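You operate a simulated robot arm through the tools that you are given. There is no shell and no other tool. Be economical: measure what you need, move in short steps, check, and stop when the job is done.

You are at the controls of a simulated two-armed robot. One attempt, no reset.

JOB
Pick up the red oil can with one hand, pass it to the other hand and put it on the top of the crate stand. Take the thick gold ring and leave it on the brass plate. Fetch the small copper cup from the middle of the orange cart top and set it on the slot 93 of the blue rack. Open the hex nuts drawer, take the black nut on the upper shelf under the packing bench and put it away in the inside of the hex nuts drawer and shut the drawer again. Fetch the green bracket and set it in the large carton. Stack the steel bracket that says "door" from the steel bench top behind the trays on top of the steel bracket marked "lamp". Put the long carton on the steel bench top beside the vise away on the top of the packing bench. Put the purple bracket on the top of the wooden bench away on the steel bench top behind the trays. Put the yellow-handled pad on the back of the grey bench. Any order will do. Set down upright: red oil can, green bracket, purple bracket, yellow-handled pad.

Only the result counts: the job must be done as asked and must still hold three seconds after the hand-in. Knocking over, shifting, dropping, spilling or breaking anything else fails it.

ROBOT AND FRAMES
Two 7-joint arms with two-finger parallel grippers on one trunk, on a base that drives. Base frame: it is fixed to the floor where the robot stands at the start and does not move with it; the origin is under the middle of the robot, x ahead of it, y to its left, z up. Units: cm, degrees, N and s.
The left shoulder is at the start at [7, 16.3, 97.2], the right one opposite. With the tool pointing down near the work surface each hand reaches from about 10 to 70 cm from the robot's upright axis, wherever it stands, measured 20 degrees to its own side. Places, roughly: SLOT 93 of the blue rack (18x20 cm) [-254, -972, 80]; back of the grey bench (24x22 cm) [908, -612, 84]; black nut (4x3x2 cm) [-180, -1100, 50]; brass plate (10x8x2 cm) [-270, -180, 40]; green bracket (7x4x6 cm) [100, -820, 80]; hex nuts drawer [-250, -810, 20]; inside of the hex nuts drawer [-260, -810, 20]; large carton (20x15x8 cm) [-60, -1110, 90]; long carton [125, -750, 75]; purple bracket (7x4x6 cm) [480, -960, 80]; red oil can [50, 0, 25]; small copper cup (5x5x4 cm) [-260, -870, 80]; steel bench top behind the trays [100, -800, 80]; steel bracket [100, -800, 75]; thick gold ring (3x3x3 cm) [-270, -580, 90]; top of the crate stand [-280, 280, 60]; top of the packing bench [-90, -1110, 80]; yellow-handled pad (8x6x7 cm) [760, -950, 80]. Payload 3.43 kg a hand.
The tool frame of a hand sits at the grasp point between the pads (the TCP): z along the fingers, y along the line on which they close. The tips reach 3.4 cm beyond it. The gripper opens to 12.8 cm. The fingers are 2.4 cm wide and 1.2 cm thick; the gripper's body (4.8 by 13 cm) begins 9.6 cm behind the TCP.
Orientation is told as [roll, pitch, yaw] about the base's x, y, z axes, in that order, counted from this pose: with the fingers straight down and closing along the base's y, the tool's x points along the base's -x, its y along +y and its z along -z.

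CONTROLS
- The arms move only by the tool step_arm. It takes "left_motion", "right_motion" or both (then of equal length, played together; a hand with none holds still); each is a list of rows, each an object (a shift or turn left out is 0, a gripper value left out holds the last) with "linear": the shift along the tool's x, y, z in cm, a list of three; "dr": the turn, a rotation vector about the tool's x, y, z in degrees, a list of three. In form: [{"linear": [x, y, z], "dr": [wx, wy, wz]}, ...]. A call has 1 to 8 rows; each row shifts and turns the commanded pose from where the row before left it, along the tool's axes as they then stand. "left_gripper" and "right_gripper" are, for a hand that has rows, the opening, from 0 (shut) to 1 (fully open), set as the call begins (left out, the last holds). Each row takes 0.2 s and may step no farther than 5 cm and 8.6 degrees from the row before; otherwise, or with a gripper value out of range, the whole call is refused. A pose out of reach is approached as far as the arm can. The call stops where the force on the tool passes 40 N (or 10 N more than at its start, if that is more) or the arm is blocked; 0.2 s more then pass. The fingers move at their own pace (about 15.3 cm/s each) and stop on an object; they squeeze with about 32 N. The grip force told is the motor's: it shows also when the fingers shut on nothing. Time passes only in rows, and 0.2 s behind the last, so rows that do not move let the fingers close. The reply holds the time, the measured pose of the TCP, the force on the tool along the base axes, the opening and the grip force, in the units named above and with some noise, with the torque about the TCP (base axes, N m) and any sound that the robot's microphone picked up.
- Cameras (640 x 400 px; columns grow to the right, rows downward): "scene" is now at [13.37, -0.63, 120.02]; the picture's right is [0.01, -1.00, 0.00], its down [-0.66, -0.00, -0.75] and it looks along [0.75, 0.00, -0.66] (base axes); focal length 240 px, centre (320, 200). "left" rides on the left gripper at [7.6, 1.1, -16] in its tool frame; the picture's right is [-0.15, 0.99, 0.00], its down [-0.88, -0.13, -0.46] and it looks along [-0.45, -0.07, 0.89] (tool axes); focal length 234 px, centre (320, 200). "right" rides on the right gripper at [7.6, -1.1, -16] in its tool frame; the picture's right is [0.15, 0.99, 0.00], its down [-0.88, 0.13, -0.46] and it looks along [-0.45, 0.07, 0.89] (tool axes); focal length 234 px, centre (320, 200). There is no depth. A picture from a camera that has moved, and an enlarged one, comes with that camera's place and axes in the base frame and with its lens. The place of the scene camera against the robot may be out by one fixed shift of up to 1.8 cm in any direction.
- capture(camera): a new picture of that camera. It takes no simulated time.
- slide_trunk(by): slides the trunk up (or, below 0, down) by that many cm; the arms and the scene camera ride with it, the base frame stays. It gives what a move gives, with no picture.
- drive_base(legs): drives the robot by 1 to 6 legs, each [ahead, left, turn to the left] in cm, cm and degrees, along the robot's own axes; the way and the turn of a leg run together, so that a leg with both is an arc; at most 150 cm and 180 degrees a leg. The arms and the cameras ride along, it lands a little off, and it stops where it bumps. It gives what a move gives.
- turn_head(pan, tilt): turns the head with the scene camera to pan (to the left, within 86 degrees either way) and tilt (down, from -29 to 69), counted from straight ahead of the robot. It gives what a move gives.
- close_up(camera, box): a new picture of the part [left, top, right, bottom] of that camera's present view, enlarged. It takes no simulated time.
- close_job(): hands the job in; it is judged then, once.

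Work in short steps. Places have to be worked out from the pictures, the camera data and where the tool is seen: move nearer, look again, correct. Check each grasp and each placing, and mend what went wrong. You have 535 turns and 336 pictures in all, those below and enlarged ones among them. Open the grippers and draw the arms clear of the work before you hand the job in, unless the task says otherwise; then end with one line.

The tools are called after ">>>" as name(argument=value, ...) on one line, values as JSON. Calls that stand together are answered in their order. step_arm: Moves the arms, as the interface text tells. Its arguments: {"type":"object","properties":{"left_motion":{"type":"array","items":{"type":"object","properties":{"linear":{"type":"array","items":{"type":"number"}},"dr":{"type":"array","items":{"type":"number"}}}}},"left_gripper":{"type":"number"},"right_motion":{"type":"array","items":{"type":"object","properties":{"linear":{"type":"array","items":{"type":"number"}},"dr":{"type":"array","items":{"type":"number"}}}}},"right_gripper":{"type":"number"}},"required":[]} The other tools are called the same way: slide_trunk (by) slides the trunk up or down; drive_base (legs) drives the base; turn_head (pan, tilt) turns the head that bears the scene camera; capture (camera) takes a picture; close_up (camera, box) takes an enlarged picture of a part of a camera's view; close_job () hands the job in.

At the start:

```text
time_s: 0.0
left_ee_pos: [70.13, 22.02, 99.95]
left_tcp_rot: [0.1, 0.0, 0.0]
left_ft_force: [-0.4, 0.4, -0.1]
left_moment: [-0.02, -0.01, 0.0]
left_finger_gap: 12.78
left_finger_force: 0.0
right_ee_pos: [32.77, -15.09, 58.28]
right_tcp_rot: [-0.1, 0.0, -0.1]
right_ft_force: [-0.9, -0.1, -0.8]
right_moment: [-0.01, 0.03, -0.01]
right_finger_gap: 12.82
right_finger_force: 0.1
trunk travel left (down, up): [-45.2, 48.8]
robot x, y, heading: [-0.3, -0.35, 0.0]
head pan, tilt: [0.3, 41.4]
```

scene: 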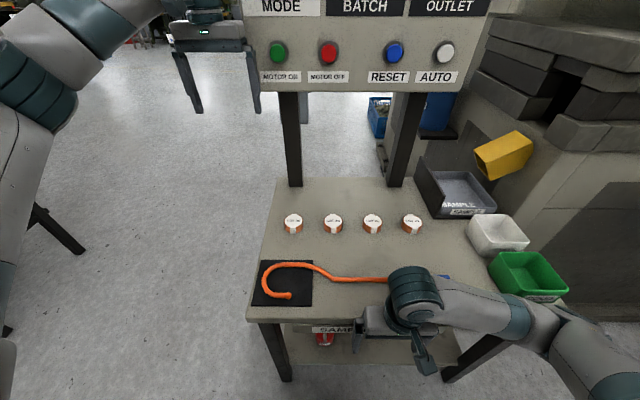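
right: 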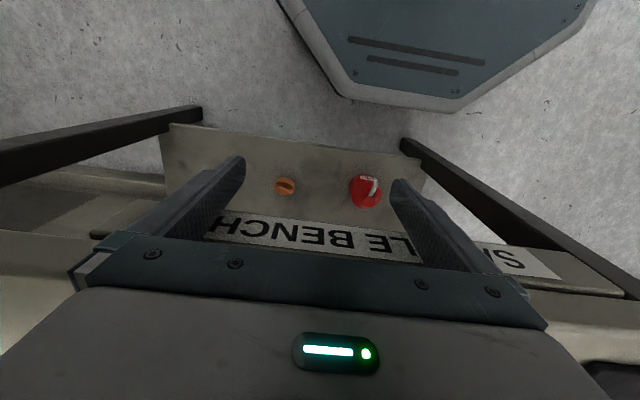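
left: 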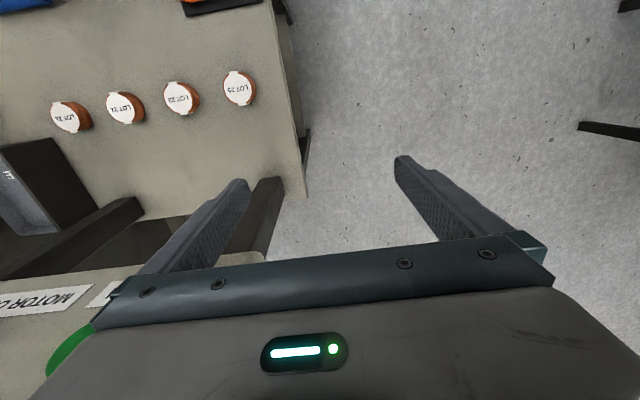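

The right camera shows the red can on the lower shelf near [45,-3,25], under the bench top. I'll take closer looks before moving.

>>> close_up(camera="right", box=[220, 120, 440, 257])

>>> close_up(camera="scene", box=[230, 240, 470, 390])

```text
2.91 times, centred on (330, 188) of right
camera zoom: at [25.3, -16.11, 74.12], right [-0.15, 0.99, 0.0], down [0.88, 0.13, 0.46], along [0.45, 0.07, -0.89], focal length 681 px, centre (291, 234)
```

zoom: 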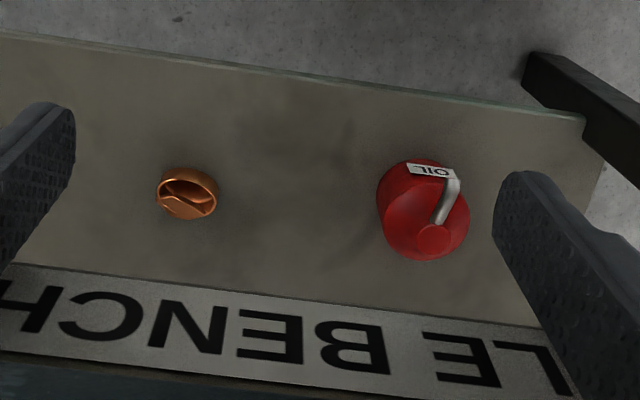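

```text
2.67 times, centred on (350, 315) of scene
camera zoom: at [13.37, -0.63, 120.02], right [0.01, -1.0, 0.0], down [-0.66, 0.0, -0.75], along [0.75, 0.0, -0.66], focal length 640 px, centre (240, -107)
```

zoom: 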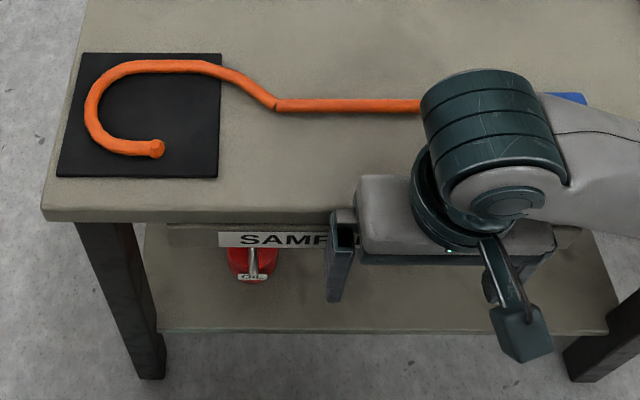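

The can is near [44.5,-2.7] with its spout toward me, and the shelf front edge is at x≈38.5. I'll pull the left hand back clear of the table first, then back the robot up a little.

>>> step_arm(left_motion=[{"linear": [4.5, 2, 0]}, {"linear": [4.5, 2, 0]}, {"linear": [4.5, 2, 0]}, {"linear": [4.5, 2, 0]}, {"linear": [4.5, 0, 0]}, {"linear": [4.5, 0, 0]}, {"linear": [4.5, 0, 0]}, {"linear": [4.5, 0, 0]}], right_motion=[{"linear": [0, 0, 0]}, {"linear": [0, 0, 0]}, {"linear": [0, 0, 0]}, {"linear": [0, 0, 0]}, {"linear": [0, 0, 0]}, {"linear": [0, 0, 0]}, {"linear": [0, 0, 0]}, {"linear": [0, 0, 0]}])

>>> turn_head(pan=86, tilt=20)

>>> capture(camera="scene")

>>> turn_head(pan=-86, tilt=20)

>>> capture(camera="scene")

```text
time_s: 1.8
left_ee_pos: [33.7, 30.09, 100.04]
left_tcp_rot: [0.0, 0.1, 0.1]
left_ft_force: [-0.4, 0.3, 0.5]
left_moment: [0.0, -0.03, 0.01]
left_finger_gap: 12.81
left_finger_force: 0.0
right_ee_pos: [32.76, -15.02, 58.16]
right_tcp_rot: [0.0, 0.0, -0.1]
right_ft_force: [-0.3, -0.3, 0.9]
right_moment: [-0.03, -0.01, 0.0]
right_finger_gap: 12.77
right_finger_force: 0.0
trunk travel left (down, up): [-45.2, 48.8]
robot x, y, heading: [-0.05, -0.08, 0.1]
head pan, tilt: [0.3, 41.4]
```

```text
time_s: 3.4
left_ee_pos: [34.06, 30.02, 100.12]
left_tcp_rot: [0.0, 0.1, 0.1]
left_ft_force: [0.0, 0.5, 0.0]
left_moment: [0.01, -0.01, 0.02]
left_finger_gap: 12.78
left_finger_force: 0.1
right_ee_pos: [32.88, -15.04, 58.26]
right_tcp_rot: [0.0, 0.0, 0.0]
right_ft_force: [-0.3, -0.3, 0.4]
right_moment: [0.01, 0.0, 0.03]
right_finger_gap: 12.75
right_finger_force: 0.0
trunk travel left (down, up): [-45.2, 48.8]
robot x, y, heading: [0.05, 0.31, -0.1]
head pan, tilt: [85.9, 20.0]
```

```text
330 pictures are left
camera scene: at [5.63, 8.61, 123.37], right [1.0, -0.07, 0.0], down [-0.02, -0.34, -0.94], along [0.07, 0.94, -0.34], focal length 240 px, centre (320, 200)
```

scene: 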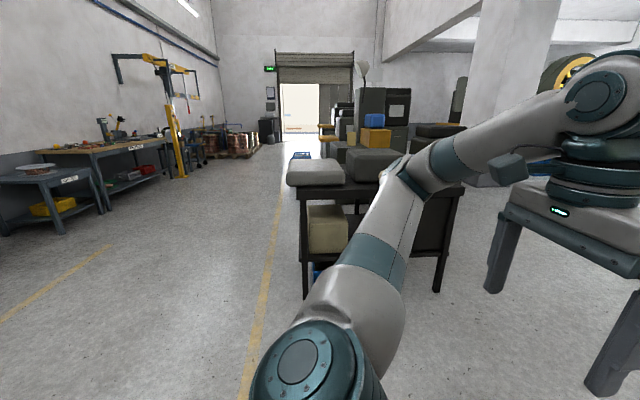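

```text
time_s: 6.0
left_ee_pos: [33.91, 30.01, 99.92]
left_tcp_rot: [0.0, 0.0, 0.0]
left_ft_force: [-0.3, 0.1, -0.4]
left_moment: [0.04, 0.01, -0.01]
left_finger_gap: 12.8
left_finger_force: 0.1
right_ee_pos: [32.85, -15.02, 58.24]
right_tcp_rot: [0.0, 0.0, 0.0]
right_ft_force: [-0.5, -0.1, 0.1]
right_moment: [0.01, -0.01, -0.02]
right_finger_gap: 12.81
right_finger_force: 0.1
trunk travel left (down, up): [-45.2, 48.8]
robot x, y, heading: [-0.29, -0.21, -0.2]
head pan, tilt: [-85.9, 20.0]
```

```text
329 pictures are left
camera scene: at [5.62, -9.96, 123.37], right [-1.0, -0.07, 0.0], down [-0.02, 0.34, -0.94], along [0.07, -0.94, -0.34], focal length 240 px, centre (320, 200)
```

scene: 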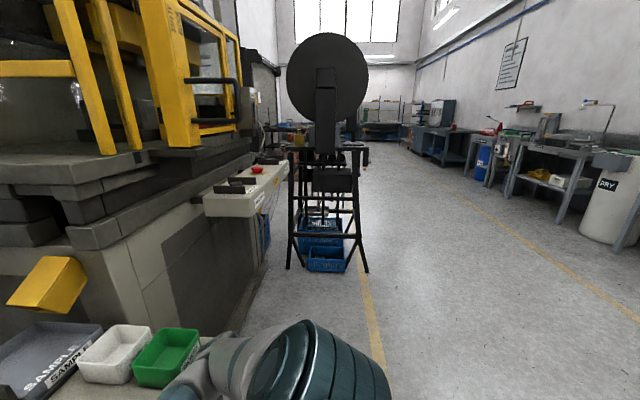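

The way behind looks like open aisle. I'll back up 25 cm to get room for turning the right hand horizontal.

>>> drive_base(legs=[[-25, 0, 0]])

>>> turn_head(pan=0, tilt=45)

>>> step_arm(right_motion=[{"linear": [-3, 0, 0], "dr": [0, -8.5, 0]}, {"linear": [-3, 0, 0.4], "dr": [0, -8.5, 0]}, {"linear": [-3, 0, 0.8], "dr": [0, -8.5, 0]}, {"linear": [-2.7, 0, 1.3], "dr": [0, -8.5, 0]}, {"linear": [-2.5, 0, 1.6], "dr": [0, -8.5, 0]}, {"linear": [-2.2, 0, 2], "dr": [0, -8.5, 0]}, {"linear": [-1.9, 0, 2.3], "dr": [0, -8.5, 0]}, {"linear": [-1.5, 0, 2.6], "dr": [0, -8.5, 0]}])

```text
time_s: 7.8
left_ee_pos: [8.83, 30.07, 99.99]
left_tcp_rot: [0.0, 0.0, -0.1]
left_ft_force: [-0.8, -0.3, 0.2]
left_moment: [0.02, -0.04, 0.01]
left_finger_gap: 12.79
left_finger_force: 0.0
right_ee_pos: [7.73, -14.97, 58.27]
right_tcp_rot: [0.0, 0.0, 0.0]
right_ft_force: [-0.1, -0.1, 0.7]
right_moment: [0.04, -0.02, -0.01]
right_finger_gap: 12.8
right_finger_force: 0.1
trunk travel left (down, up): [-45.2, 48.8]
robot x, y, heading: [-24.93, 0.09, 0.2]
head pan, tilt: [-85.9, 20.0]
```

```text
time_s: 9.4
left_ee_pos: [8.93, 30.06, 99.94]
left_tcp_rot: [0.0, 0.1, -0.1]
left_ft_force: [-0.1, 0.5, 0.6]
left_moment: [-0.03, 0.0, -0.01]
left_finger_gap: 12.79
left_finger_force: 0.0
right_ee_pos: [7.73, -15.06, 58.28]
right_tcp_rot: [0.0, 0.0, 0.0]
right_ft_force: [-0.7, 0.5, 0.9]
right_moment: [-0.01, -0.05, 0.02]
right_finger_gap: 12.84
right_finger_force: 0.0
trunk travel left (down, up): [-45.2, 48.8]
robot x, y, heading: [-25.11, -0.21, 0.0]
head pan, tilt: [0.0, 45.0]
```

```text
time_s: 11.2
left_ee_pos: [8.96, 30.15, 100.0]
left_tcp_rot: [0.1, 0.0, 0.0]
left_ft_force: [1.1, -0.4, 0.3]
left_moment: [-0.01, -0.01, -0.01]
left_finger_gap: 12.8
left_finger_force: 0.0
right_ee_pos: [31.92, -15.14, 58.37]
right_tcp_rot: [-0.3, -68.1, 0.2]
right_ft_force: [0.1, 0.1, 0.4]
right_moment: [0.01, 0.0, 0.01]
right_finger_gap: 12.8
right_finger_force: 0.0
trunk travel left (down, up): [-45.2, 48.8]
robot x, y, heading: [-24.84, -0.06, 0.1]
head pan, tilt: [0.0, 45.0]
```

The hand is 68° up. I'll turn it to about 80°, shift 12 cm left to line up with the can, and lower the trunk.

>>> step_arm(right_motion=[{"linear": [0, 4, 0], "dr": [0, -6, 0]}, {"linear": [0, 4, 0], "dr": [0, -6, 0]}, {"linear": [0, 4, 0]}])

>>> slide_trunk(by=-26)

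>>> capture(camera="right")

>>> capture(camera="scene")

```text
time_s: 12.0
left_ee_pos: [8.98, 30.12, 100.02]
left_tcp_rot: [0.0, -0.1, 0.0]
left_ft_force: [0.1, 1.2, -0.5]
left_moment: [-0.04, -0.01, 0.02]
left_finger_gap: 12.78
left_finger_force: 0.1
right_ee_pos: [31.79, -3.03, 58.43]
right_tcp_rot: [-0.8, -80.1, 0.7]
right_ft_force: [0.1, 0.7, -0.8]
right_moment: [0.01, -0.01, 0.04]
right_finger_gap: 12.82
right_finger_force: 0.0
trunk travel left (down, up): [-45.2, 48.8]
robot x, y, heading: [-25.05, 0.0, 0.2]
head pan, tilt: [0.0, 45.0]
```

```text
time_s: 14.7
left_ee_pos: [8.21, 31.87, 75.67]
left_tcp_rot: [-1.6, -0.6, 0.1]
left_ft_force: [-0.2, 0.4, -0.1]
left_moment: [0.0, -0.01, -0.03]
left_finger_gap: 12.79
left_finger_force: 0.1
right_ee_pos: [31.62, -2.8, 35.25]
right_tcp_rot: [-12.8, -80.5, 12.6]
right_ft_force: [-0.7, 0.6, -0.9]
right_moment: [-0.01, 0.04, 0.01]
right_finger_gap: 12.79
right_finger_force: 0.1
trunk travel left (down, up): [-19.2, 74.8]
robot x, y, heading: [-24.85, -0.02, 0.2]
head pan, tilt: [0.0, 45.0]
```

```text
328 pictures are left
camera right: at [14.77, -4.02, 30.33], right [-0.02, 0.98, -0.18], down [-0.31, 0.17, 0.94], along [0.95, 0.08, 0.3], focal length 234 px, centre (320, 200)
```

right: 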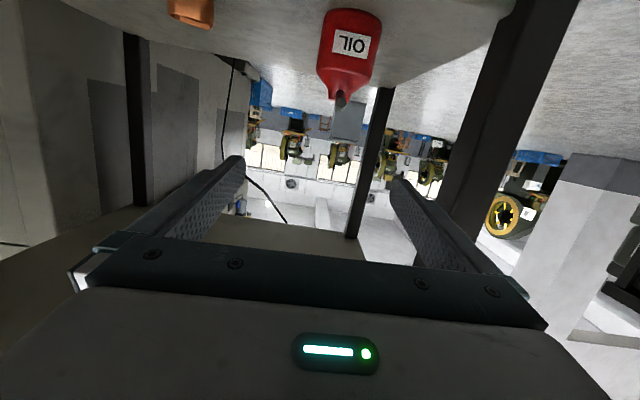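

```text
327 pictures are left
camera scene: at [-12.8, 1.72, 95.77], right [0.0, -1.0, 0.03], down [-0.7, -0.02, -0.71], along [0.71, -0.02, -0.7], focal length 240 px, centre (320, 200)
```

scene: 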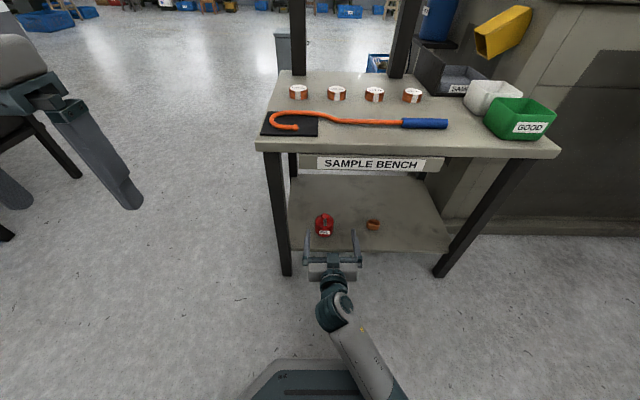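

The trunk slide pressed the right forearm onto the chassis (hand tilted ~12°). I'll raise the trunk and use a steeper tilted hand instead.

>>> slide_trunk(by=12)

>>> step_arm(right_motion=[{"dr": [0, 8, 0]}, {"dr": [0, 8, 0]}, {"dr": [0, 8, 0]}])

```text
time_s: 16.2
left_ee_pos: [8.85, 30.07, 86.04]
left_tcp_rot: [0.0, -0.1, 0.0]
left_ft_force: [0.8, -0.1, -0.4]
left_moment: [-0.03, -0.01, 0.02]
left_finger_gap: 12.81
left_finger_force: 0.0
right_ee_pos: [31.8, -3.13, 44.46]
right_tcp_rot: [0.0, -79.9, 0.0]
right_ft_force: [-0.1, 0.0, 0.0]
right_moment: [-0.03, 0.02, -0.01]
right_finger_gap: 12.8
right_finger_force: 0.0
trunk travel left (down, up): [-31.2, 62.8]
robot x, y, heading: [-25.26, 0.43, -0.2]
head pan, tilt: [0.0, 45.0]
```

```text
time_s: 17.0
left_ee_pos: [8.94, 29.98, 86.0]
left_tcp_rot: [0.0, 0.1, -0.1]
left_ft_force: [0.2, -0.1, 0.6]
left_moment: [0.02, -0.03, -0.03]
left_finger_gap: 12.8
left_finger_force: 0.1
right_ee_pos: [31.64, -3.26, 44.11]
right_tcp_rot: [-0.7, -55.6, 0.7]
right_ft_force: [0.2, 0.2, -0.1]
right_moment: [0.03, 0.02, -0.01]
right_finger_gap: 12.79
right_finger_force: 0.0
trunk travel left (down, up): [-31.2, 62.8]
robot x, y, heading: [-24.88, 0.0, -0.0]
head pan, tilt: [0.0, 45.0]
```

Now lower the tilted hand to z≈30 in front of the shelf and look.

>>> step_arm(right_motion=[{"linear": [3.3, 0, 2.26]}, {"linear": [3.3, 0, 2.26]}, {"linear": [3.3, 0, 2.26]}, {"linear": [1.65, 0, 1.13]}])

>>> capture(camera="right")

>>> close_up(camera="scene", box=[260, 170, 420, 270])

```text
time_s: 18.2
left_ee_pos: [8.94, 30.07, 85.98]
left_tcp_rot: [0.0, 0.0, 0.0]
left_ft_force: [-1.1, 0.1, 0.5]
left_moment: [-0.04, 0.03, -0.01]
left_finger_gap: 12.79
left_finger_force: 0.1
right_ee_pos: [32.71, -7.39, 29.57]
right_tcp_rot: [-8.9, -56.7, 7.7]
right_ft_force: [0.5, 0.4, -0.3]
right_moment: [0.01, -0.01, 0.02]
right_finger_gap: 12.81
right_finger_force: 0.0
trunk travel left (down, up): [-31.2, 62.8]
robot x, y, heading: [-25.01, 0.05, -0.3]
head pan, tilt: [0.0, 45.0]
stopped in row 4 (right hand): the arm was blocked; the commanded pose is now the measured one
```

```text
326 pictures are left
camera right: at [15.3, -8.32, 32.07], right [-0.08, 0.97, -0.21], down [0.1, 0.21, 0.97], along [0.99, 0.06, -0.11], focal length 234 px, centre (320, 200)
```

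right: 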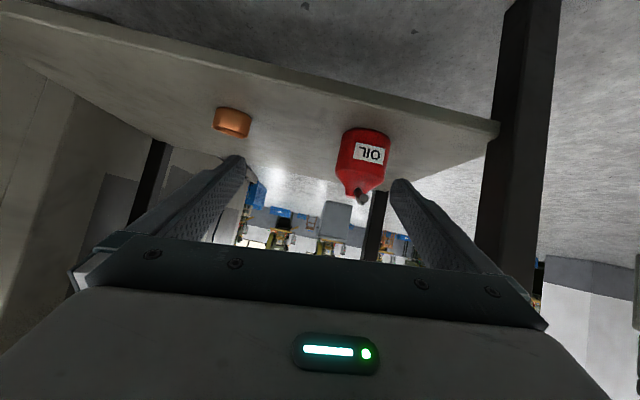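

```text
4.00 times, centred on (340, 220) of scene
camera zoom: at [-11.92, -0.68, 105.5], right [0.0, -1.0, 0.0], down [-0.71, 0.0, -0.71], along [0.71, 0.0, -0.71], focal length 960 px, centre (240, 120)
```

zoom: 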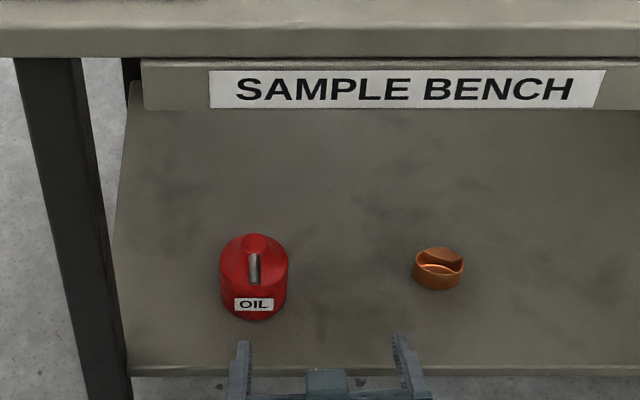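

The low pose hits a limit close to the chassis. I'll back up 15 cm and move 13 cm left so that the right arm reaches out stretched in front of its shoulder.

>>> drive_base(legs=[[-17, 13, 0]])

>>> slide_trunk(by=8)

```text
time_s: 19.9
left_ee_pos: [-8.11, 43.11, 86.05]
left_tcp_rot: [0.0, 0.1, 0.0]
left_ft_force: [-0.6, 0.2, -0.3]
left_moment: [-0.02, 0.01, 0.0]
left_finger_gap: 12.81
left_finger_force: 0.0
right_ee_pos: [15.72, 5.77, 29.68]
right_tcp_rot: [-9.0, -56.7, 7.8]
right_ft_force: [-0.7, -0.2, 1.0]
right_moment: [0.02, 0.02, 0.01]
right_finger_gap: 12.83
right_finger_force: 0.0
trunk travel left (down, up): [-31.2, 62.8]
robot x, y, heading: [-41.65, 12.99, -0.0]
head pan, tilt: [0.0, 45.0]
```

```text
time_s: 21.0
left_ee_pos: [-8.04, 43.02, 94.0]
left_tcp_rot: [0.0, 0.1, -0.1]
left_ft_force: [0.7, -0.2, 1.0]
left_moment: [0.03, 0.04, 0.03]
left_finger_gap: 12.8
left_finger_force: 0.0
right_ee_pos: [15.76, 5.59, 37.64]
right_tcp_rot: [-9.0, -56.6, 7.7]
right_ft_force: [-1.2, -0.7, -0.8]
right_moment: [-0.03, 0.03, 0.01]
right_finger_gap: 12.82
right_finger_force: 0.0
trunk travel left (down, up): [-39.2, 54.8]
robot x, y, heading: [-42.05, 13.03, 0.0]
head pan, tilt: [0.0, 45.0]
```

Now I'll straighten the hand and move it forward/right to line up with the can, still in front of the shelf.

>>> step_arm(right_motion=[{"linear": [-2.2, -2.1, 3.34], "dr": [-2.7, 0, 4.1]}, {"linear": [-2.2, -2.1, 3.34]}, {"linear": [-2.2, -2.1, 3.34]}, {"linear": [-2.2, -2.1, 3.34]}])

>>> step_arm(right_motion=[{"linear": [3.3, 0, 2.26]}, {"linear": [3.3, 0, 2.26]}])

>>> capture(camera="right")

```text
time_s: 22.0
left_ee_pos: [-8.02, 42.95, 93.91]
left_tcp_rot: [0.0, 0.2, 0.0]
left_ft_force: [0.7, -0.6, 0.0]
left_moment: [-0.01, 0.01, 0.01]
left_finger_gap: 12.8
left_finger_force: 0.1
right_ee_pos: [31.66, -2.55, 37.66]
right_tcp_rot: [0.2, -56.8, 0.2]
right_ft_force: [-1.0, -0.5, -0.8]
right_moment: [0.0, -0.02, 0.04]
right_finger_gap: 12.79
right_finger_force: 0.1
trunk travel left (down, up): [-39.2, 54.8]
robot x, y, heading: [-41.83, 13.06, -0.0]
head pan, tilt: [0.0, 45.0]
```

```text
time_s: 22.6
left_ee_pos: [-8.03, 42.94, 93.99]
left_tcp_rot: [0.0, 0.1, -0.1]
left_ft_force: [0.3, 0.2, 0.4]
left_moment: [-0.01, 0.0, 0.02]
left_finger_gap: 12.79
left_finger_force: 0.1
right_ee_pos: [31.91, -2.54, 29.77]
right_tcp_rot: [0.2, -56.9, 0.1]
right_ft_force: [0.7, -0.4, -0.1]
right_moment: [-0.05, 0.03, -0.01]
right_finger_gap: 12.77
right_finger_force: 0.1
trunk travel left (down, up): [-39.2, 54.8]
robot x, y, heading: [-41.73, 13.18, -0.1]
head pan, tilt: [0.0, 45.0]
```

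```text
324 pictures are left
camera right: at [14.47, -3.78, 32.17], right [-0.08, 0.99, -0.12], down [0.1, 0.13, 0.99], along [0.99, 0.07, -0.11], focal length 234 px, centre (320, 200)
```

right: 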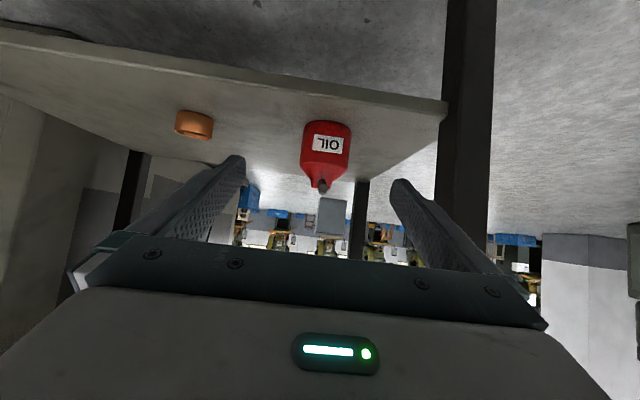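

The can center is at about [44.5,-2.1] and the shelf surface at z≈19.5. I'll move in so the pads straddle the can body at z≈23.7, then close.

>>> step_arm(right_motion=[{"linear": [-0.44, 0.11, 3.47]}, {"linear": [-0.44, 0.11, 3.47]}, {"linear": [-0.44, 0.11, 3.47]}, {"linear": [-0.44, 0.11, 3.47]}])

>>> capture(camera="right")

>>> close_up(camera="scene", box=[230, 100, 430, 225])

```text
time_s: 23.6
left_ee_pos: [-7.95, 43.12, 93.95]
left_tcp_rot: [-0.1, 0.1, 0.0]
left_ft_force: [0.2, 0.6, -0.1]
left_moment: [-0.05, 0.03, 0.0]
left_finger_gap: 12.8
left_finger_force: 0.1
right_ee_pos: [39.29, -2.26, 26.46]
right_tcp_rot: [0.1, -57.0, 0.2]
right_ft_force: [-0.5, -0.5, 0.4]
right_moment: [-0.02, -0.03, 0.0]
right_finger_gap: 12.78
right_finger_force: 0.0
right hand out of reach, approached as far as the arm can: row 3, 4
trunk travel left (down, up): [-39.2, 54.8]
robot x, y, heading: [-41.86, 13.1, -0.1]
head pan, tilt: [0.0, 45.0]
```

```text
323 pictures are left
camera right: at [21.88, -3.44, 28.75], right [-0.09, 0.99, -0.12], down [0.1, 0.13, 0.99], along [0.99, 0.07, -0.11], focal length 234 px, centre (320, 200)
```

right: 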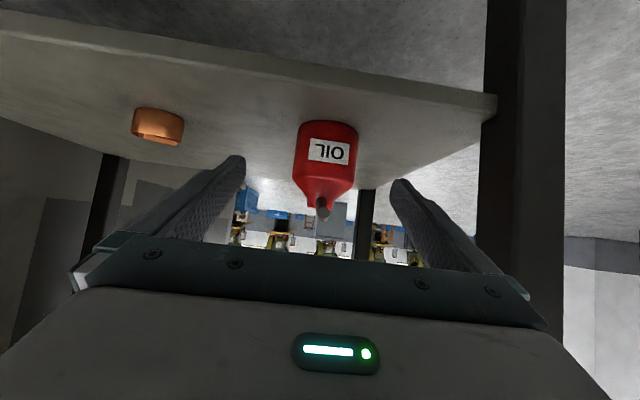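

```text
3.20 times, centred on (330, 162) of scene
camera zoom: at [-28.89, 12.36, 113.5], right [0.0, -1.0, 0.0], down [-0.71, 0.0, -0.71], along [0.71, 0.0, -0.71], focal length 768 px, centre (288, 320)
```

zoom: 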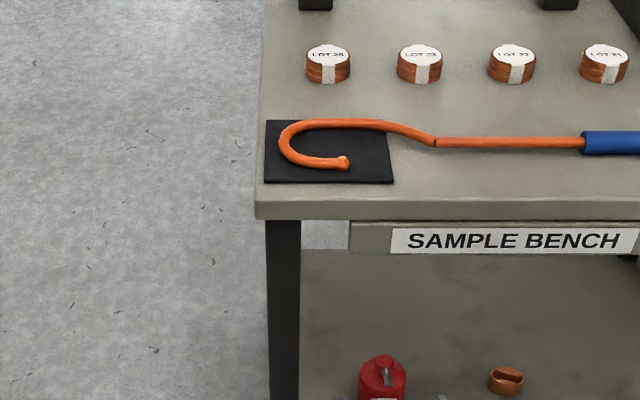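

The arm ran out of reach; I'll close the last few centimetres with the trunk (down 2.7) and base (ahead 5.2).

>>> slide_trunk(by=-2.7)

>>> drive_base(legs=[[5.2, 0.2, 0]])

>>> capture(camera="right")

```text
time_s: 24.4
left_ee_pos: [-8.07, 43.02, 91.32]
left_tcp_rot: [0.0, 0.0, 0.0]
left_ft_force: [-1.8, 0.4, 0.6]
left_moment: [-0.02, 0.02, 0.0]
left_finger_gap: 12.8
left_finger_force: 0.1
right_ee_pos: [39.29, -2.34, 23.67]
right_tcp_rot: [0.2, -57.0, 0.2]
right_ft_force: [0.4, -0.6, 0.1]
right_moment: [-0.02, -0.02, -0.02]
right_finger_gap: 12.79
right_finger_force: 0.0
trunk travel left (down, up): [-36.5, 57.5]
robot x, y, heading: [-41.96, 13.31, -0.2]
head pan, tilt: [0.0, 45.0]
```

```text
time_s: 25.3
left_ee_pos: [-2.85, 43.16, 91.33]
left_tcp_rot: [-0.1, 0.2, -0.2]
left_ft_force: [0.3, -0.6, 0.0]
left_moment: [0.01, 0.02, -0.02]
left_finger_gap: 12.82
left_finger_force: 0.0
right_ee_pos: [44.41, -2.12, 23.62]
right_tcp_rot: [0.1, -56.9, 0.2]
right_ft_force: [-0.3, -0.4, 0.2]
right_moment: [-0.02, 0.01, 0.01]
right_finger_gap: 12.78
right_finger_force: 0.2
trunk travel left (down, up): [-36.5, 57.5]
robot x, y, heading: [-36.87, 13.28, 0.1]
head pan, tilt: [0.0, 45.0]
```

```text
321 pictures are left
camera right: at [27.02, -3.31, 25.96], right [-0.08, 0.99, -0.12], down [0.1, 0.13, 0.99], along [0.99, 0.07, -0.11], focal length 234 px, centre (320, 200)
```

right: 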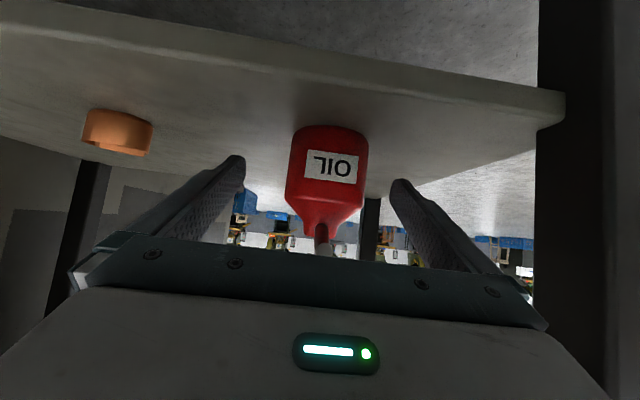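

Size ratios give the can center at x≈44, between the pads. Close the right gripper.

>>> step_arm(right_motion=[{}, {}, {}, {}], right_gripper=0.2)

```text
time_s: 26.3
left_ee_pos: [-2.9, 43.28, 91.31]
left_tcp_rot: [0.1, -0.1, -0.1]
left_ft_force: [-0.3, -0.2, 0.0]
left_moment: [-0.03, 0.0, -0.03]
left_finger_gap: 12.81
left_finger_force: 0.0
right_ee_pos: [44.49, -2.17, 23.75]
right_tcp_rot: [0.1, -57.0, 0.3]
right_ft_force: [0.0, 1.5, 3.5]
right_moment: [0.12, -0.13, 0.05]
right_finger_gap: 6.97
right_finger_force: 31.7
trunk travel left (down, up): [-36.5, 57.5]
robot x, y, heading: [-36.58, 13.08, -0.1]
head pan, tilt: [0.0, 45.0]
```

Gripped at 7 cm. Lift with the trunk and back out.

>>> slide_trunk(by=4)

>>> drive_base(legs=[[-40, 0, 0]])

>>> slide_trunk(by=25)

>>> capture(camera="right")

```text
time_s: 27.1
left_ee_pos: [-2.76, 43.1, 95.21]
left_tcp_rot: [0.0, 0.2, -0.1]
left_ft_force: [-0.3, -0.1, -0.3]
left_moment: [0.0, 0.02, -0.01]
left_finger_gap: 12.81
left_finger_force: 0.1
right_ee_pos: [44.34, -2.18, 27.65]
right_tcp_rot: [0.1, -56.9, 0.2]
right_ft_force: [-0.1, -0.2, -1.8]
right_moment: [0.01, 0.06, -0.02]
right_finger_gap: 6.97
right_finger_force: 32.2
trunk travel left (down, up): [-40.5, 53.5]
robot x, y, heading: [-37.04, 13.61, -0.1]
head pan, tilt: [0.0, 45.0]
```

```text
time_s: 29.6
left_ee_pos: [-42.74, 43.21, 95.35]
left_tcp_rot: [0.0, 0.0, -0.4]
left_ft_force: [-1.4, 0.6, 0.1]
left_moment: [0.0, -0.01, 0.0]
left_finger_gap: 12.82
left_finger_force: 0.1
right_ee_pos: [4.55, -2.26, 27.78]
right_tcp_rot: [0.2, -57.0, 0.0]
right_ft_force: [0.1, 0.3, -1.3]
right_moment: [-0.01, 0.08, 0.02]
right_finger_gap: 6.97
right_finger_force: 31.2
trunk travel left (down, up): [-40.5, 53.5]
robot x, y, heading: [-76.66, 13.5, -0.1]
head pan, tilt: [0.0, 45.0]
```

```text
time_s: 32.2
left_ee_pos: [-42.78, 43.21, 120.36]
left_tcp_rot: [0.0, 0.1, -0.3]
left_ft_force: [-0.5, -0.6, 0.0]
left_moment: [-0.02, 0.03, -0.02]
left_finger_gap: 12.82
left_finger_force: 0.0
right_ee_pos: [4.43, -2.35, 52.68]
right_tcp_rot: [0.1, -56.8, 0.0]
right_ft_force: [-0.8, -0.1, -2.8]
right_moment: [-0.04, 0.09, 0.0]
right_finger_gap: 6.96
right_finger_force: 32.5
trunk travel left (down, up): [-65.5, 28.5]
robot x, y, heading: [-76.84, 13.87, -0.3]
head pan, tilt: [0.0, 45.0]
```

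```text
320 pictures are left
camera right: at [-13.01, -3.41, 55.01], right [-0.08, 0.99, -0.12], down [0.1, 0.13, 0.99], along [0.99, 0.07, -0.11], focal length 234 px, centre (320, 200)
```

right: 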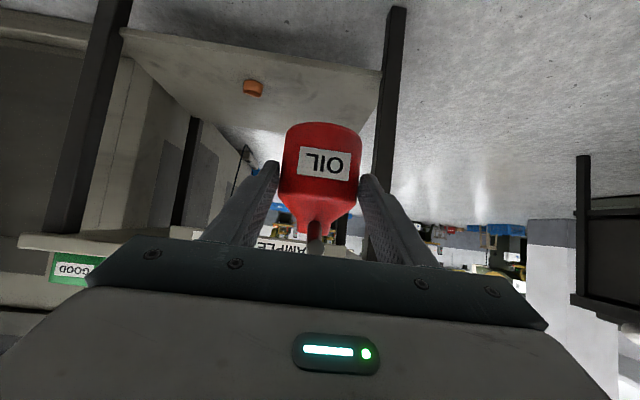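

The can is held, though its size suggests it sits out near the fingertips. I'll check with the scene camera.

>>> turn_head(pan=-5, tilt=45)

>>> close_up(camera="scene", box=[240, 120, 440, 245])

```text
time_s: 32.8
left_ee_pos: [-42.72, 43.18, 120.23]
left_tcp_rot: [0.0, 0.0, -0.4]
left_ft_force: [-1.1, 0.3, 0.0]
left_moment: [-0.01, -0.02, 0.01]
left_finger_gap: 12.81
left_finger_force: 0.2
right_ee_pos: [4.49, -2.31, 52.66]
right_tcp_rot: [0.1, -56.9, 0.0]
right_ft_force: [-0.1, -0.7, -1.4]
right_moment: [-0.02, 0.07, 0.01]
right_finger_gap: 6.94
right_finger_force: 32.5
trunk travel left (down, up): [-65.5, 28.5]
robot x, y, heading: [-77.15, 12.92, -0.4]
head pan, tilt: [-5.0, 45.0]
```

```text
3.20 times, centred on (340, 182) of scene
camera zoom: at [-63.72, 11.9, 139.8], right [-0.09, -1.0, 0.0], down [-0.7, 0.06, -0.71], along [0.7, -0.06, -0.71], focal length 768 px, centre (256, 256)
```

zoom: 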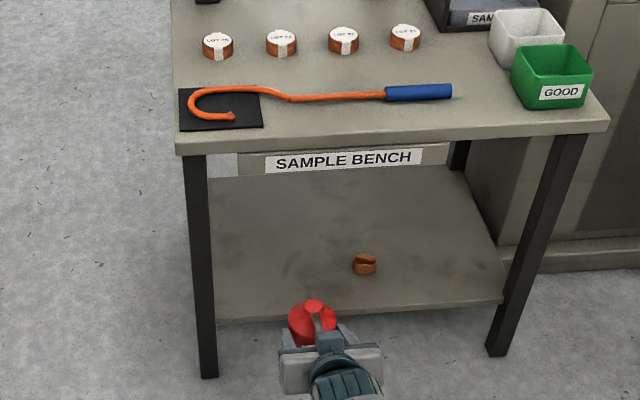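

The can is held by the fingertips, upright. I'll pull the right hand back and up along its axis to bring the can within reach of both hands.

>>> step_arm(right_motion=[{"linear": [-0.2, 0, -4]}, {"linear": [-0.2, 0, -4]}, {"linear": [-0.2, 0, -4]}, {"linear": [-0.2, 0, -4]}, {"linear": [-0.2, 0, -4]}, {"linear": [-0.2, 0, -4]}, {"linear": [-0.2, 0, -4]}, {"linear": [-0.2, 0, -4]}])

>>> step_arm(left_motion=[{"dr": [0, 0, 8.5]}, {"dr": [0, 0, 8.5]}, {"dr": [0, 0, 8.5]}, {"dr": [0, 0, 8.5]}, {"dr": [0, 0, 8.5]}])

```text
time_s: 34.6
left_ee_pos: [-42.95, 43.25, 120.35]
left_tcp_rot: [0.0, 0.0, -0.3]
left_ft_force: [-0.9, 0.3, 0.0]
left_moment: [0.01, -0.01, -0.01]
left_finger_gap: 12.8
left_finger_force: 0.0
right_ee_pos: [-21.62, -2.22, 71.64]
right_tcp_rot: [0.2, -57.1, -0.1]
right_ft_force: [-0.6, -0.8, -1.6]
right_moment: [0.01, 0.07, -0.01]
right_finger_gap: 6.93
right_finger_force: 32.1
trunk travel left (down, up): [-65.5, 28.5]
robot x, y, heading: [-76.91, 13.17, -0.3]
head pan, tilt: [-5.0, 45.0]
```

```text
time_s: 35.8
left_ee_pos: [-42.76, 43.2, 120.26]
left_tcp_rot: [0.0, 0.1, -42.9]
left_ft_force: [0.2, -0.2, 0.1]
left_moment: [0.01, -0.01, 0.0]
left_finger_gap: 12.77
left_finger_force: 0.1
right_ee_pos: [-21.36, -2.2, 71.48]
right_tcp_rot: [0.2, -56.9, 0.0]
right_ft_force: [0.2, 0.7, -2.4]
right_moment: [0.0, 0.07, -0.02]
right_finger_gap: 6.92
right_finger_force: 31.9
trunk travel left (down, up): [-65.5, 28.5]
robot x, y, heading: [-76.5, 13.59, -0.4]
head pan, tilt: [-5.0, 45.0]
```

Continue yaw to −90° (closing along X, camera on the left side) and bring the left hand toward above the can.

>>> step_arm(left_motion=[{"dr": [0, 0, 8.5]}, {"dr": [0, 0, 8.5]}, {"dr": [0, 0, 8.5]}, {"dr": [0, 0, 8.5]}, {"dr": [0, 0, 8.5]}, {"dr": [0, 0, 4.6]}])

>>> step_arm(left_motion=[{"linear": [-3.77, 2.07, 2.33]}, {"linear": [-3.77, 2.07, 2.33]}, {"linear": [-3.77, 2.07, 2.33]}, {"linear": [-3.77, 2.07, 2.33]}, {"linear": [-3.77, 2.07, 2.33]}, {"linear": [-3.77, 2.07, 2.33]}, {"linear": [-3.77, 2.07, 2.33]}, {"linear": [-3.77, 2.07, 2.33]}])

>>> capture(camera="left")

>>> capture(camera="scene")

```text
time_s: 37.2
left_ee_pos: [-42.75, 43.21, 120.23]
left_tcp_rot: [-0.1, 0.0, -90.0]
left_ft_force: [0.5, 0.6, 0.4]
left_moment: [0.02, 0.0, 0.01]
left_finger_gap: 12.79
left_finger_force: 0.1
right_ee_pos: [-21.38, -2.33, 71.46]
right_tcp_rot: [0.0, -56.9, 0.0]
right_ft_force: [0.8, -0.2, -1.9]
right_moment: [-0.01, 0.06, -0.02]
right_finger_gap: 6.92
right_finger_force: 32.2
trunk travel left (down, up): [-65.5, 28.5]
robot x, y, heading: [-76.65, 13.47, -0.3]
head pan, tilt: [-5.0, 45.0]
```

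```text
time_s: 39.0
left_ee_pos: [-25.99, 12.8, 101.52]
left_tcp_rot: [-0.1, 0.1, -89.9]
left_ft_force: [-0.2, 0.3, 0.4]
left_moment: [-0.01, 0.01, 0.01]
left_finger_gap: 12.79
left_finger_force: 0.0
right_ee_pos: [-21.42, -2.43, 71.36]
right_tcp_rot: [0.3, -56.8, -0.1]
right_ft_force: [0.5, -0.7, -2.2]
right_moment: [0.01, 0.09, -0.02]
right_finger_gap: 6.93
right_finger_force: 31.8
trunk travel left (down, up): [-65.5, 28.5]
robot x, y, heading: [-76.74, 13.25, -0.3]
head pan, tilt: [-5.0, 45.0]
```

```text
318 pictures are left
camera left: at [-24.87, 20.35, 117.57], right [0.99, -0.14, 0.0], down [-0.13, -0.88, 0.45], along [-0.07, -0.45, -0.89], focal length 234 px, centre (320, 200)
```

left: 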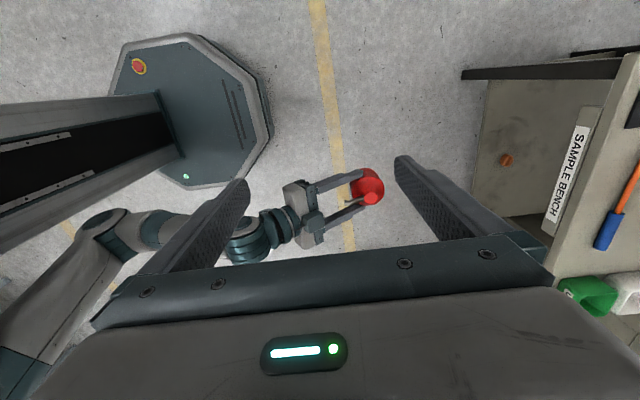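

```text
317 pictures are left
camera scene: at [-63.64, 11.71, 139.79], right [-0.09, -1.0, 0.0], down [-0.7, 0.07, -0.71], along [0.7, -0.06, -0.71], focal length 240 px, centre (320, 200)
```

scene: 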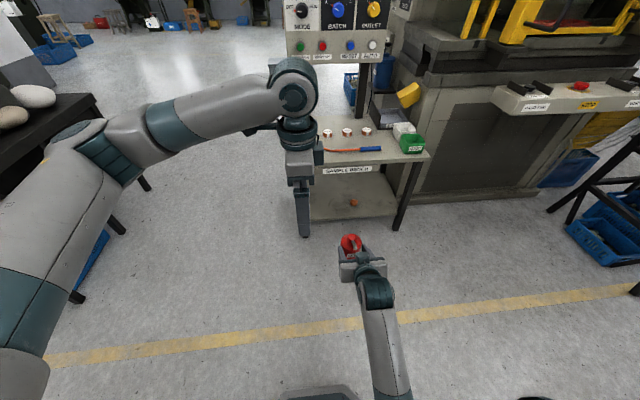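

The can's axis is at about x=−18, y=−2.4. Move the left hand above it at z≈92 and look again.

>>> step_arm(left_motion=[{"linear": [-3.8, 2.0, 2.2]}, {"linear": [-3.8, 2.0, 2.2]}, {"linear": [-3.8, 2.0, 2.2]}, {"linear": [-3.8, 2.0, 2.2]}])

>>> capture(camera="left")

```text
time_s: 40.0
left_ee_pos: [-18.01, -2.24, 92.57]
left_tcp_rot: [-0.1, 0.1, -89.8]
left_ft_force: [0.5, -0.2, -0.5]
left_moment: [0.03, 0.01, 0.01]
left_finger_gap: 12.78
left_finger_force: 0.0
right_ee_pos: [-21.36, -2.36, 71.37]
right_tcp_rot: [0.4, -56.8, 0.0]
right_ft_force: [-0.3, 0.0, -1.4]
right_moment: [-0.03, 0.08, -0.01]
right_finger_gap: 6.92
right_finger_force: 31.8
trunk travel left (down, up): [-65.5, 28.5]
robot x, y, heading: [-76.82, 13.37, -0.1]
head pan, tilt: [-5.0, 45.0]
```

```text
316 pictures are left
camera left: at [-17.0, 5.17, 108.76], right [0.99, -0.14, 0.0], down [-0.13, -0.88, 0.45], along [-0.07, -0.45, -0.89], focal length 234 px, centre (320, 200)
```

left: 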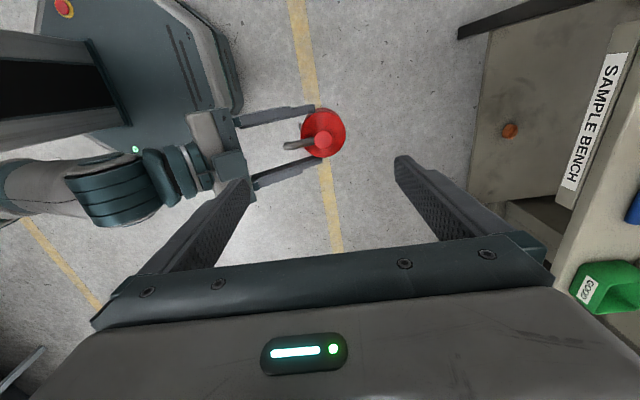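

From above the can is 7 cm wide, but its spout points straight back where a top finger would close. Instead the left hand will come from +Y, nearly horizontal, gripping the lower body under the right fingertips. Move left away 22 cm first and turn it.

>>> step_arm(left_motion=[{"linear": [5, 0, 0]}, {"linear": [5, 0, 0]}, {"linear": [5, 0, 0]}, {"linear": [5, 0, 0]}, {"linear": [4, 0, 0]}])

>>> step_arm(left_motion=[{"dr": [0, -8.4, 0]}, {"dr": [0, -8.4, 0]}, {"dr": [0, -8.4, 0]}, {"dr": [0, -8.4, 0]}, {"dr": [0, -8.4, 0]}, {"dr": [0, -8.4, 0]}, {"dr": [0, -8.4, 0]}, {"dr": [0, -8.4, 0]}])

>>> step_arm(left_motion=[{"dr": [0, -7.8, 0]}])

```text
time_s: 41.2
left_ee_pos: [-18.14, 21.95, 92.95]
left_tcp_rot: [-0.1, -0.1, -89.9]
left_ft_force: [-0.6, -0.4, -0.3]
left_moment: [-0.03, -0.02, 0.03]
left_finger_gap: 12.81
left_finger_force: 0.0
right_ee_pos: [-21.41, -2.35, 71.5]
right_tcp_rot: [-0.1, -57.0, -0.1]
right_ft_force: [0.1, 0.4, -1.5]
right_moment: [0.01, 0.06, -0.02]
right_finger_gap: 6.94
right_finger_force: 31.8
trunk travel left (down, up): [-65.5, 28.5]
robot x, y, heading: [-76.93, 13.33, -0.3]
head pan, tilt: [-5.0, 45.0]
```

```text
time_s: 43.0
left_ee_pos: [-18.09, 21.99, 92.79]
left_tcp_rot: [-0.2, -67.3, -89.8]
left_ft_force: [-0.2, 0.0, 0.2]
left_moment: [0.0, 0.01, -0.01]
left_finger_gap: 12.8
left_finger_force: 0.1
right_ee_pos: [-21.47, -2.26, 71.47]
right_tcp_rot: [0.1, -57.0, 0.0]
right_ft_force: [-0.5, -0.6, -1.5]
right_moment: [-0.01, 0.06, 0.0]
right_finger_gap: 6.92
right_finger_force: 31.6
trunk travel left (down, up): [-65.5, 28.5]
robot x, y, heading: [-76.92, 13.51, -0.3]
head pan, tilt: [-5.0, 45.0]
```

```text
time_s: 43.4
left_ee_pos: [-18.08, 21.83, 92.91]
left_tcp_rot: [0.0, -75.1, -89.9]
left_ft_force: [-0.6, -0.3, 0.4]
left_moment: [0.0, -0.01, -0.01]
left_finger_gap: 12.79
left_finger_force: 0.1
right_ee_pos: [-21.39, -2.22, 71.53]
right_tcp_rot: [0.1, -56.9, 0.0]
right_ft_force: [-0.3, 0.9, -2.2]
right_moment: [0.0, 0.1, -0.03]
right_finger_gap: 6.91
right_finger_force: 31.9
trunk travel left (down, up): [-65.5, 28.5]
robot x, y, heading: [-77.33, 13.25, -0.1]
head pan, tilt: [-5.0, 45.0]
```

Orientation reached. Now lower the left hand beside the can to z≈68 and look from both cameras.

>>> step_arm(left_motion=[{"linear": [4.73, 0, 1.27]}, {"linear": [4.73, 0, 1.27]}, {"linear": [4.73, 0, 1.27]}, {"linear": [4.73, 0, 1.27]}, {"linear": [4.73, 0, 1.27]}])

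>>> capture(camera="left")

>>> capture(camera="scene")

```text
time_s: 44.6
left_ee_pos: [-18.16, 22.02, 68.24]
left_tcp_rot: [-0.3, -75.1, -89.6]
left_ft_force: [-1.0, 0.1, -0.3]
left_moment: [0.02, 0.02, 0.01]
left_finger_gap: 12.81
left_finger_force: 0.0
right_ee_pos: [-21.43, -2.3, 71.35]
right_tcp_rot: [0.2, -57.0, 0.1]
right_ft_force: [0.7, -0.3, -1.0]
right_moment: [0.0, 0.06, -0.01]
right_finger_gap: 6.92
right_finger_force: 32.1
trunk travel left (down, up): [-65.5, 28.5]
robot x, y, heading: [-77.02, 13.39, -0.2]
head pan, tilt: [-5.0, 45.0]
```

```text
315 pictures are left
camera left: at [-17.1, 39.22, 65.16], right [0.99, -0.04, 0.14], down [-0.13, 0.21, 0.97], along [-0.06, -0.98, 0.2], focal length 234 px, centre (320, 200)
```

left: 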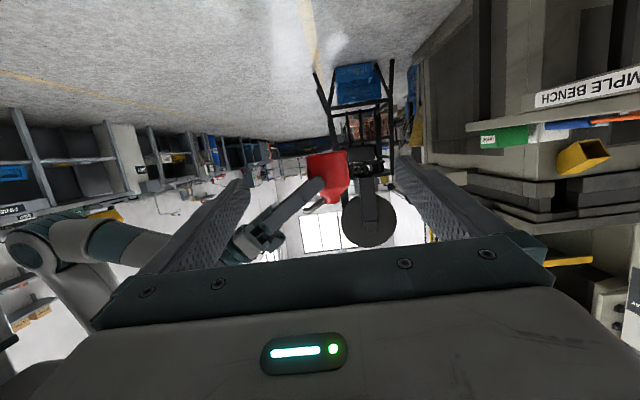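

```text
314 pictures are left
camera scene: at [-63.67, 11.86, 139.8], right [-0.09, -1.0, 0.0], down [-0.7, 0.06, -0.71], along [0.7, -0.06, -0.71], focal length 240 px, centre (320, 200)
```

scene: 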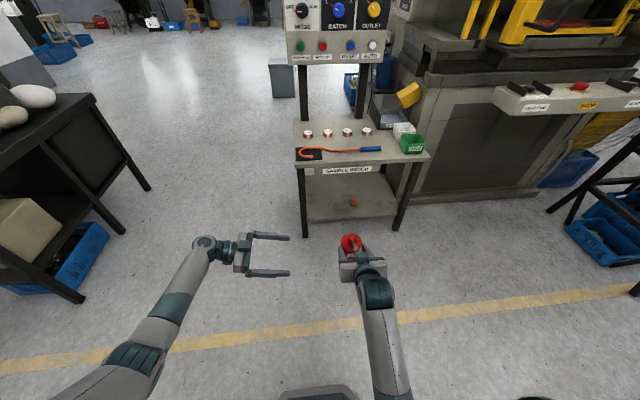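

Zoom the left camera to see the can's body and where the right fingertips hold it.

>>> close_up(camera="left", box=[270, 130, 390, 205])

```text
5.33 times, centred on (330, 168) of left
camera zoom: at [-17.1, 39.22, 65.16], right [0.99, -0.04, 0.14], down [-0.13, 0.21, 0.97], along [-0.06, -0.98, 0.2], focal length 1249 px, centre (267, 373)
```

zoom: 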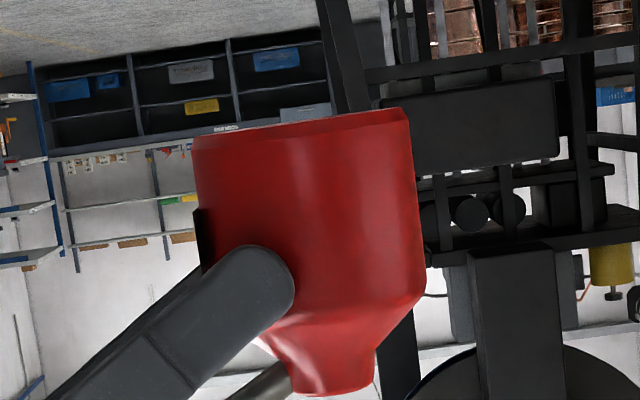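

The lower body is free: base at z≈65.5, axis x≈−17.3, right fingertip's lower edge at 68.5. I'll flatten the left hand to 10° below horizontal and slide in at z≈67.3.

>>> step_arm(left_motion=[{"dr": [0, -4.9, 0]}, {"linear": [-0.63, 0.15, 4.62]}, {"linear": [-0.63, 0.15, 4.62]}, {"linear": [-0.63, 0.15, 4.62]}])

>>> close_up(camera="left", box=[220, 100, 420, 225])

```text
time_s: 45.6
left_ee_pos: [-17.79, 7.94, 67.86]
left_tcp_rot: [-0.5, -79.8, -89.4]
left_ft_force: [0.5, -0.8, -0.6]
left_moment: [0.04, 0.01, 0.0]
left_finger_gap: 12.8
left_finger_force: 0.1
right_ee_pos: [-21.43, -2.3, 71.38]
right_tcp_rot: [0.2, -56.9, -0.1]
right_ft_force: [0.1, -0.7, -1.5]
right_moment: [0.04, 0.07, -0.01]
right_finger_gap: 6.93
right_finger_force: 32.0
trunk travel left (down, up): [-65.5, 28.5]
robot x, y, heading: [-76.64, 13.15, -0.5]
head pan, tilt: [-5.0, 45.0]
```

```text
3.20 times, centred on (320, 162) of left
camera zoom: at [-16.73, 24.82, 63.22], right [0.99, -0.02, 0.14], down [-0.13, 0.29, 0.95], along [-0.06, -0.96, 0.29], focal length 749 px, centre (320, 320)
```

zoom: 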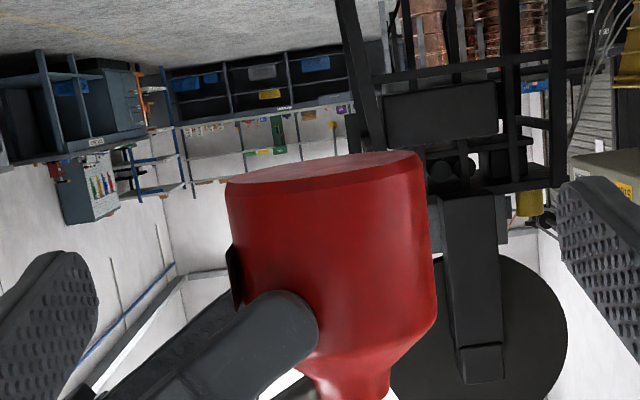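

Alignment looks right. Slide in the last 9 cm.

>>> step_arm(left_motion=[{"linear": [-0.67, 0.2, 4.5]}, {"linear": [-0.67, 0.2, 4.5]}])

>>> capture(camera="left")

```text
time_s: 46.2
left_ee_pos: [-17.28, -1.18, 67.52]
left_tcp_rot: [-0.3, -79.8, -89.5]
left_ft_force: [-0.7, -0.2, -0.4]
left_moment: [0.0, 0.02, -0.01]
left_finger_gap: 12.81
left_finger_force: 0.0
right_ee_pos: [-21.53, -2.34, 71.48]
right_tcp_rot: [0.2, -56.9, 0.0]
right_ft_force: [0.8, -0.4, -1.6]
right_moment: [0.0, 0.08, 0.0]
right_finger_gap: 6.92
right_finger_force: 32.2
trunk travel left (down, up): [-65.5, 28.5]
robot x, y, heading: [-77.34, 13.48, -0.2]
head pan, tilt: [-5.0, 45.0]
```

```text
311 pictures are left
camera left: at [-16.28, 15.81, 62.97], right [0.99, -0.02, 0.14], down [-0.13, 0.29, 0.95], along [-0.06, -0.96, 0.29], focal length 234 px, centre (320, 200)
```

left: 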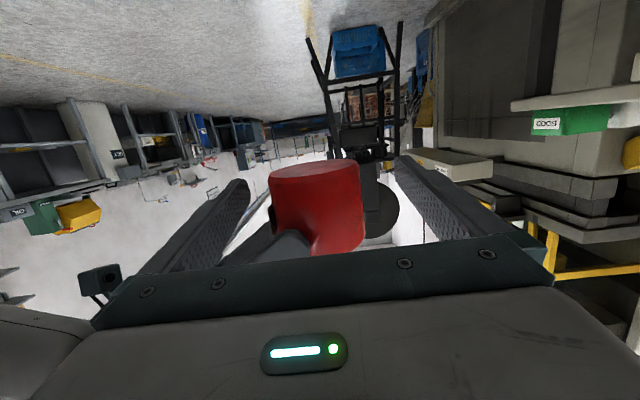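

Left fingers straddle the can. Close the left gripper.

>>> step_arm(left_motion=[{}, {}, {}, {}], left_gripper=0.2)

>>> capture(camera="left")

```text
time_s: 47.2
left_ee_pos: [-17.35, -1.16, 67.54]
left_tcp_rot: [-0.5, -79.9, -89.6]
left_ft_force: [-20.5, 1.1, 4.3]
left_moment: [-0.06, -0.61, -0.21]
left_finger_gap: 7.07
left_finger_force: 32.0
right_ee_pos: [-21.46, -2.2, 71.57]
right_tcp_rot: [0.1, -57.0, 0.0]
right_ft_force: [19.5, -0.4, -6.4]
right_moment: [-0.04, 0.11, -0.03]
right_finger_gap: 6.87
right_finger_force: 32.0
trunk travel left (down, up): [-65.5, 28.5]
robot x, y, heading: [-76.91, 13.34, -0.2]
head pan, tilt: [-5.0, 45.0]
```

```text
310 pictures are left
camera left: at [-16.36, 15.8, 62.93], right [0.99, -0.03, 0.14], down [-0.13, 0.29, 0.95], along [-0.07, -0.96, 0.29], focal length 234 px, centre (320, 200)
```

left: 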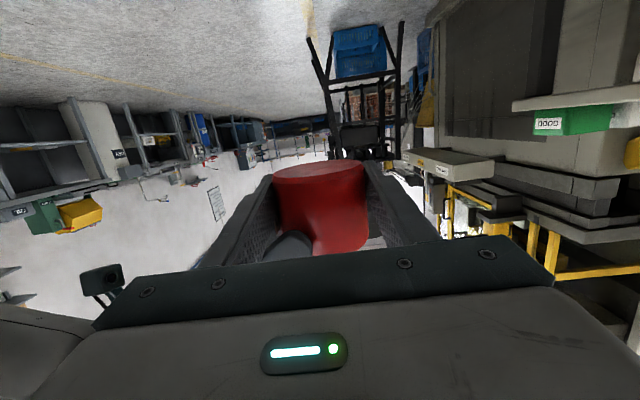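

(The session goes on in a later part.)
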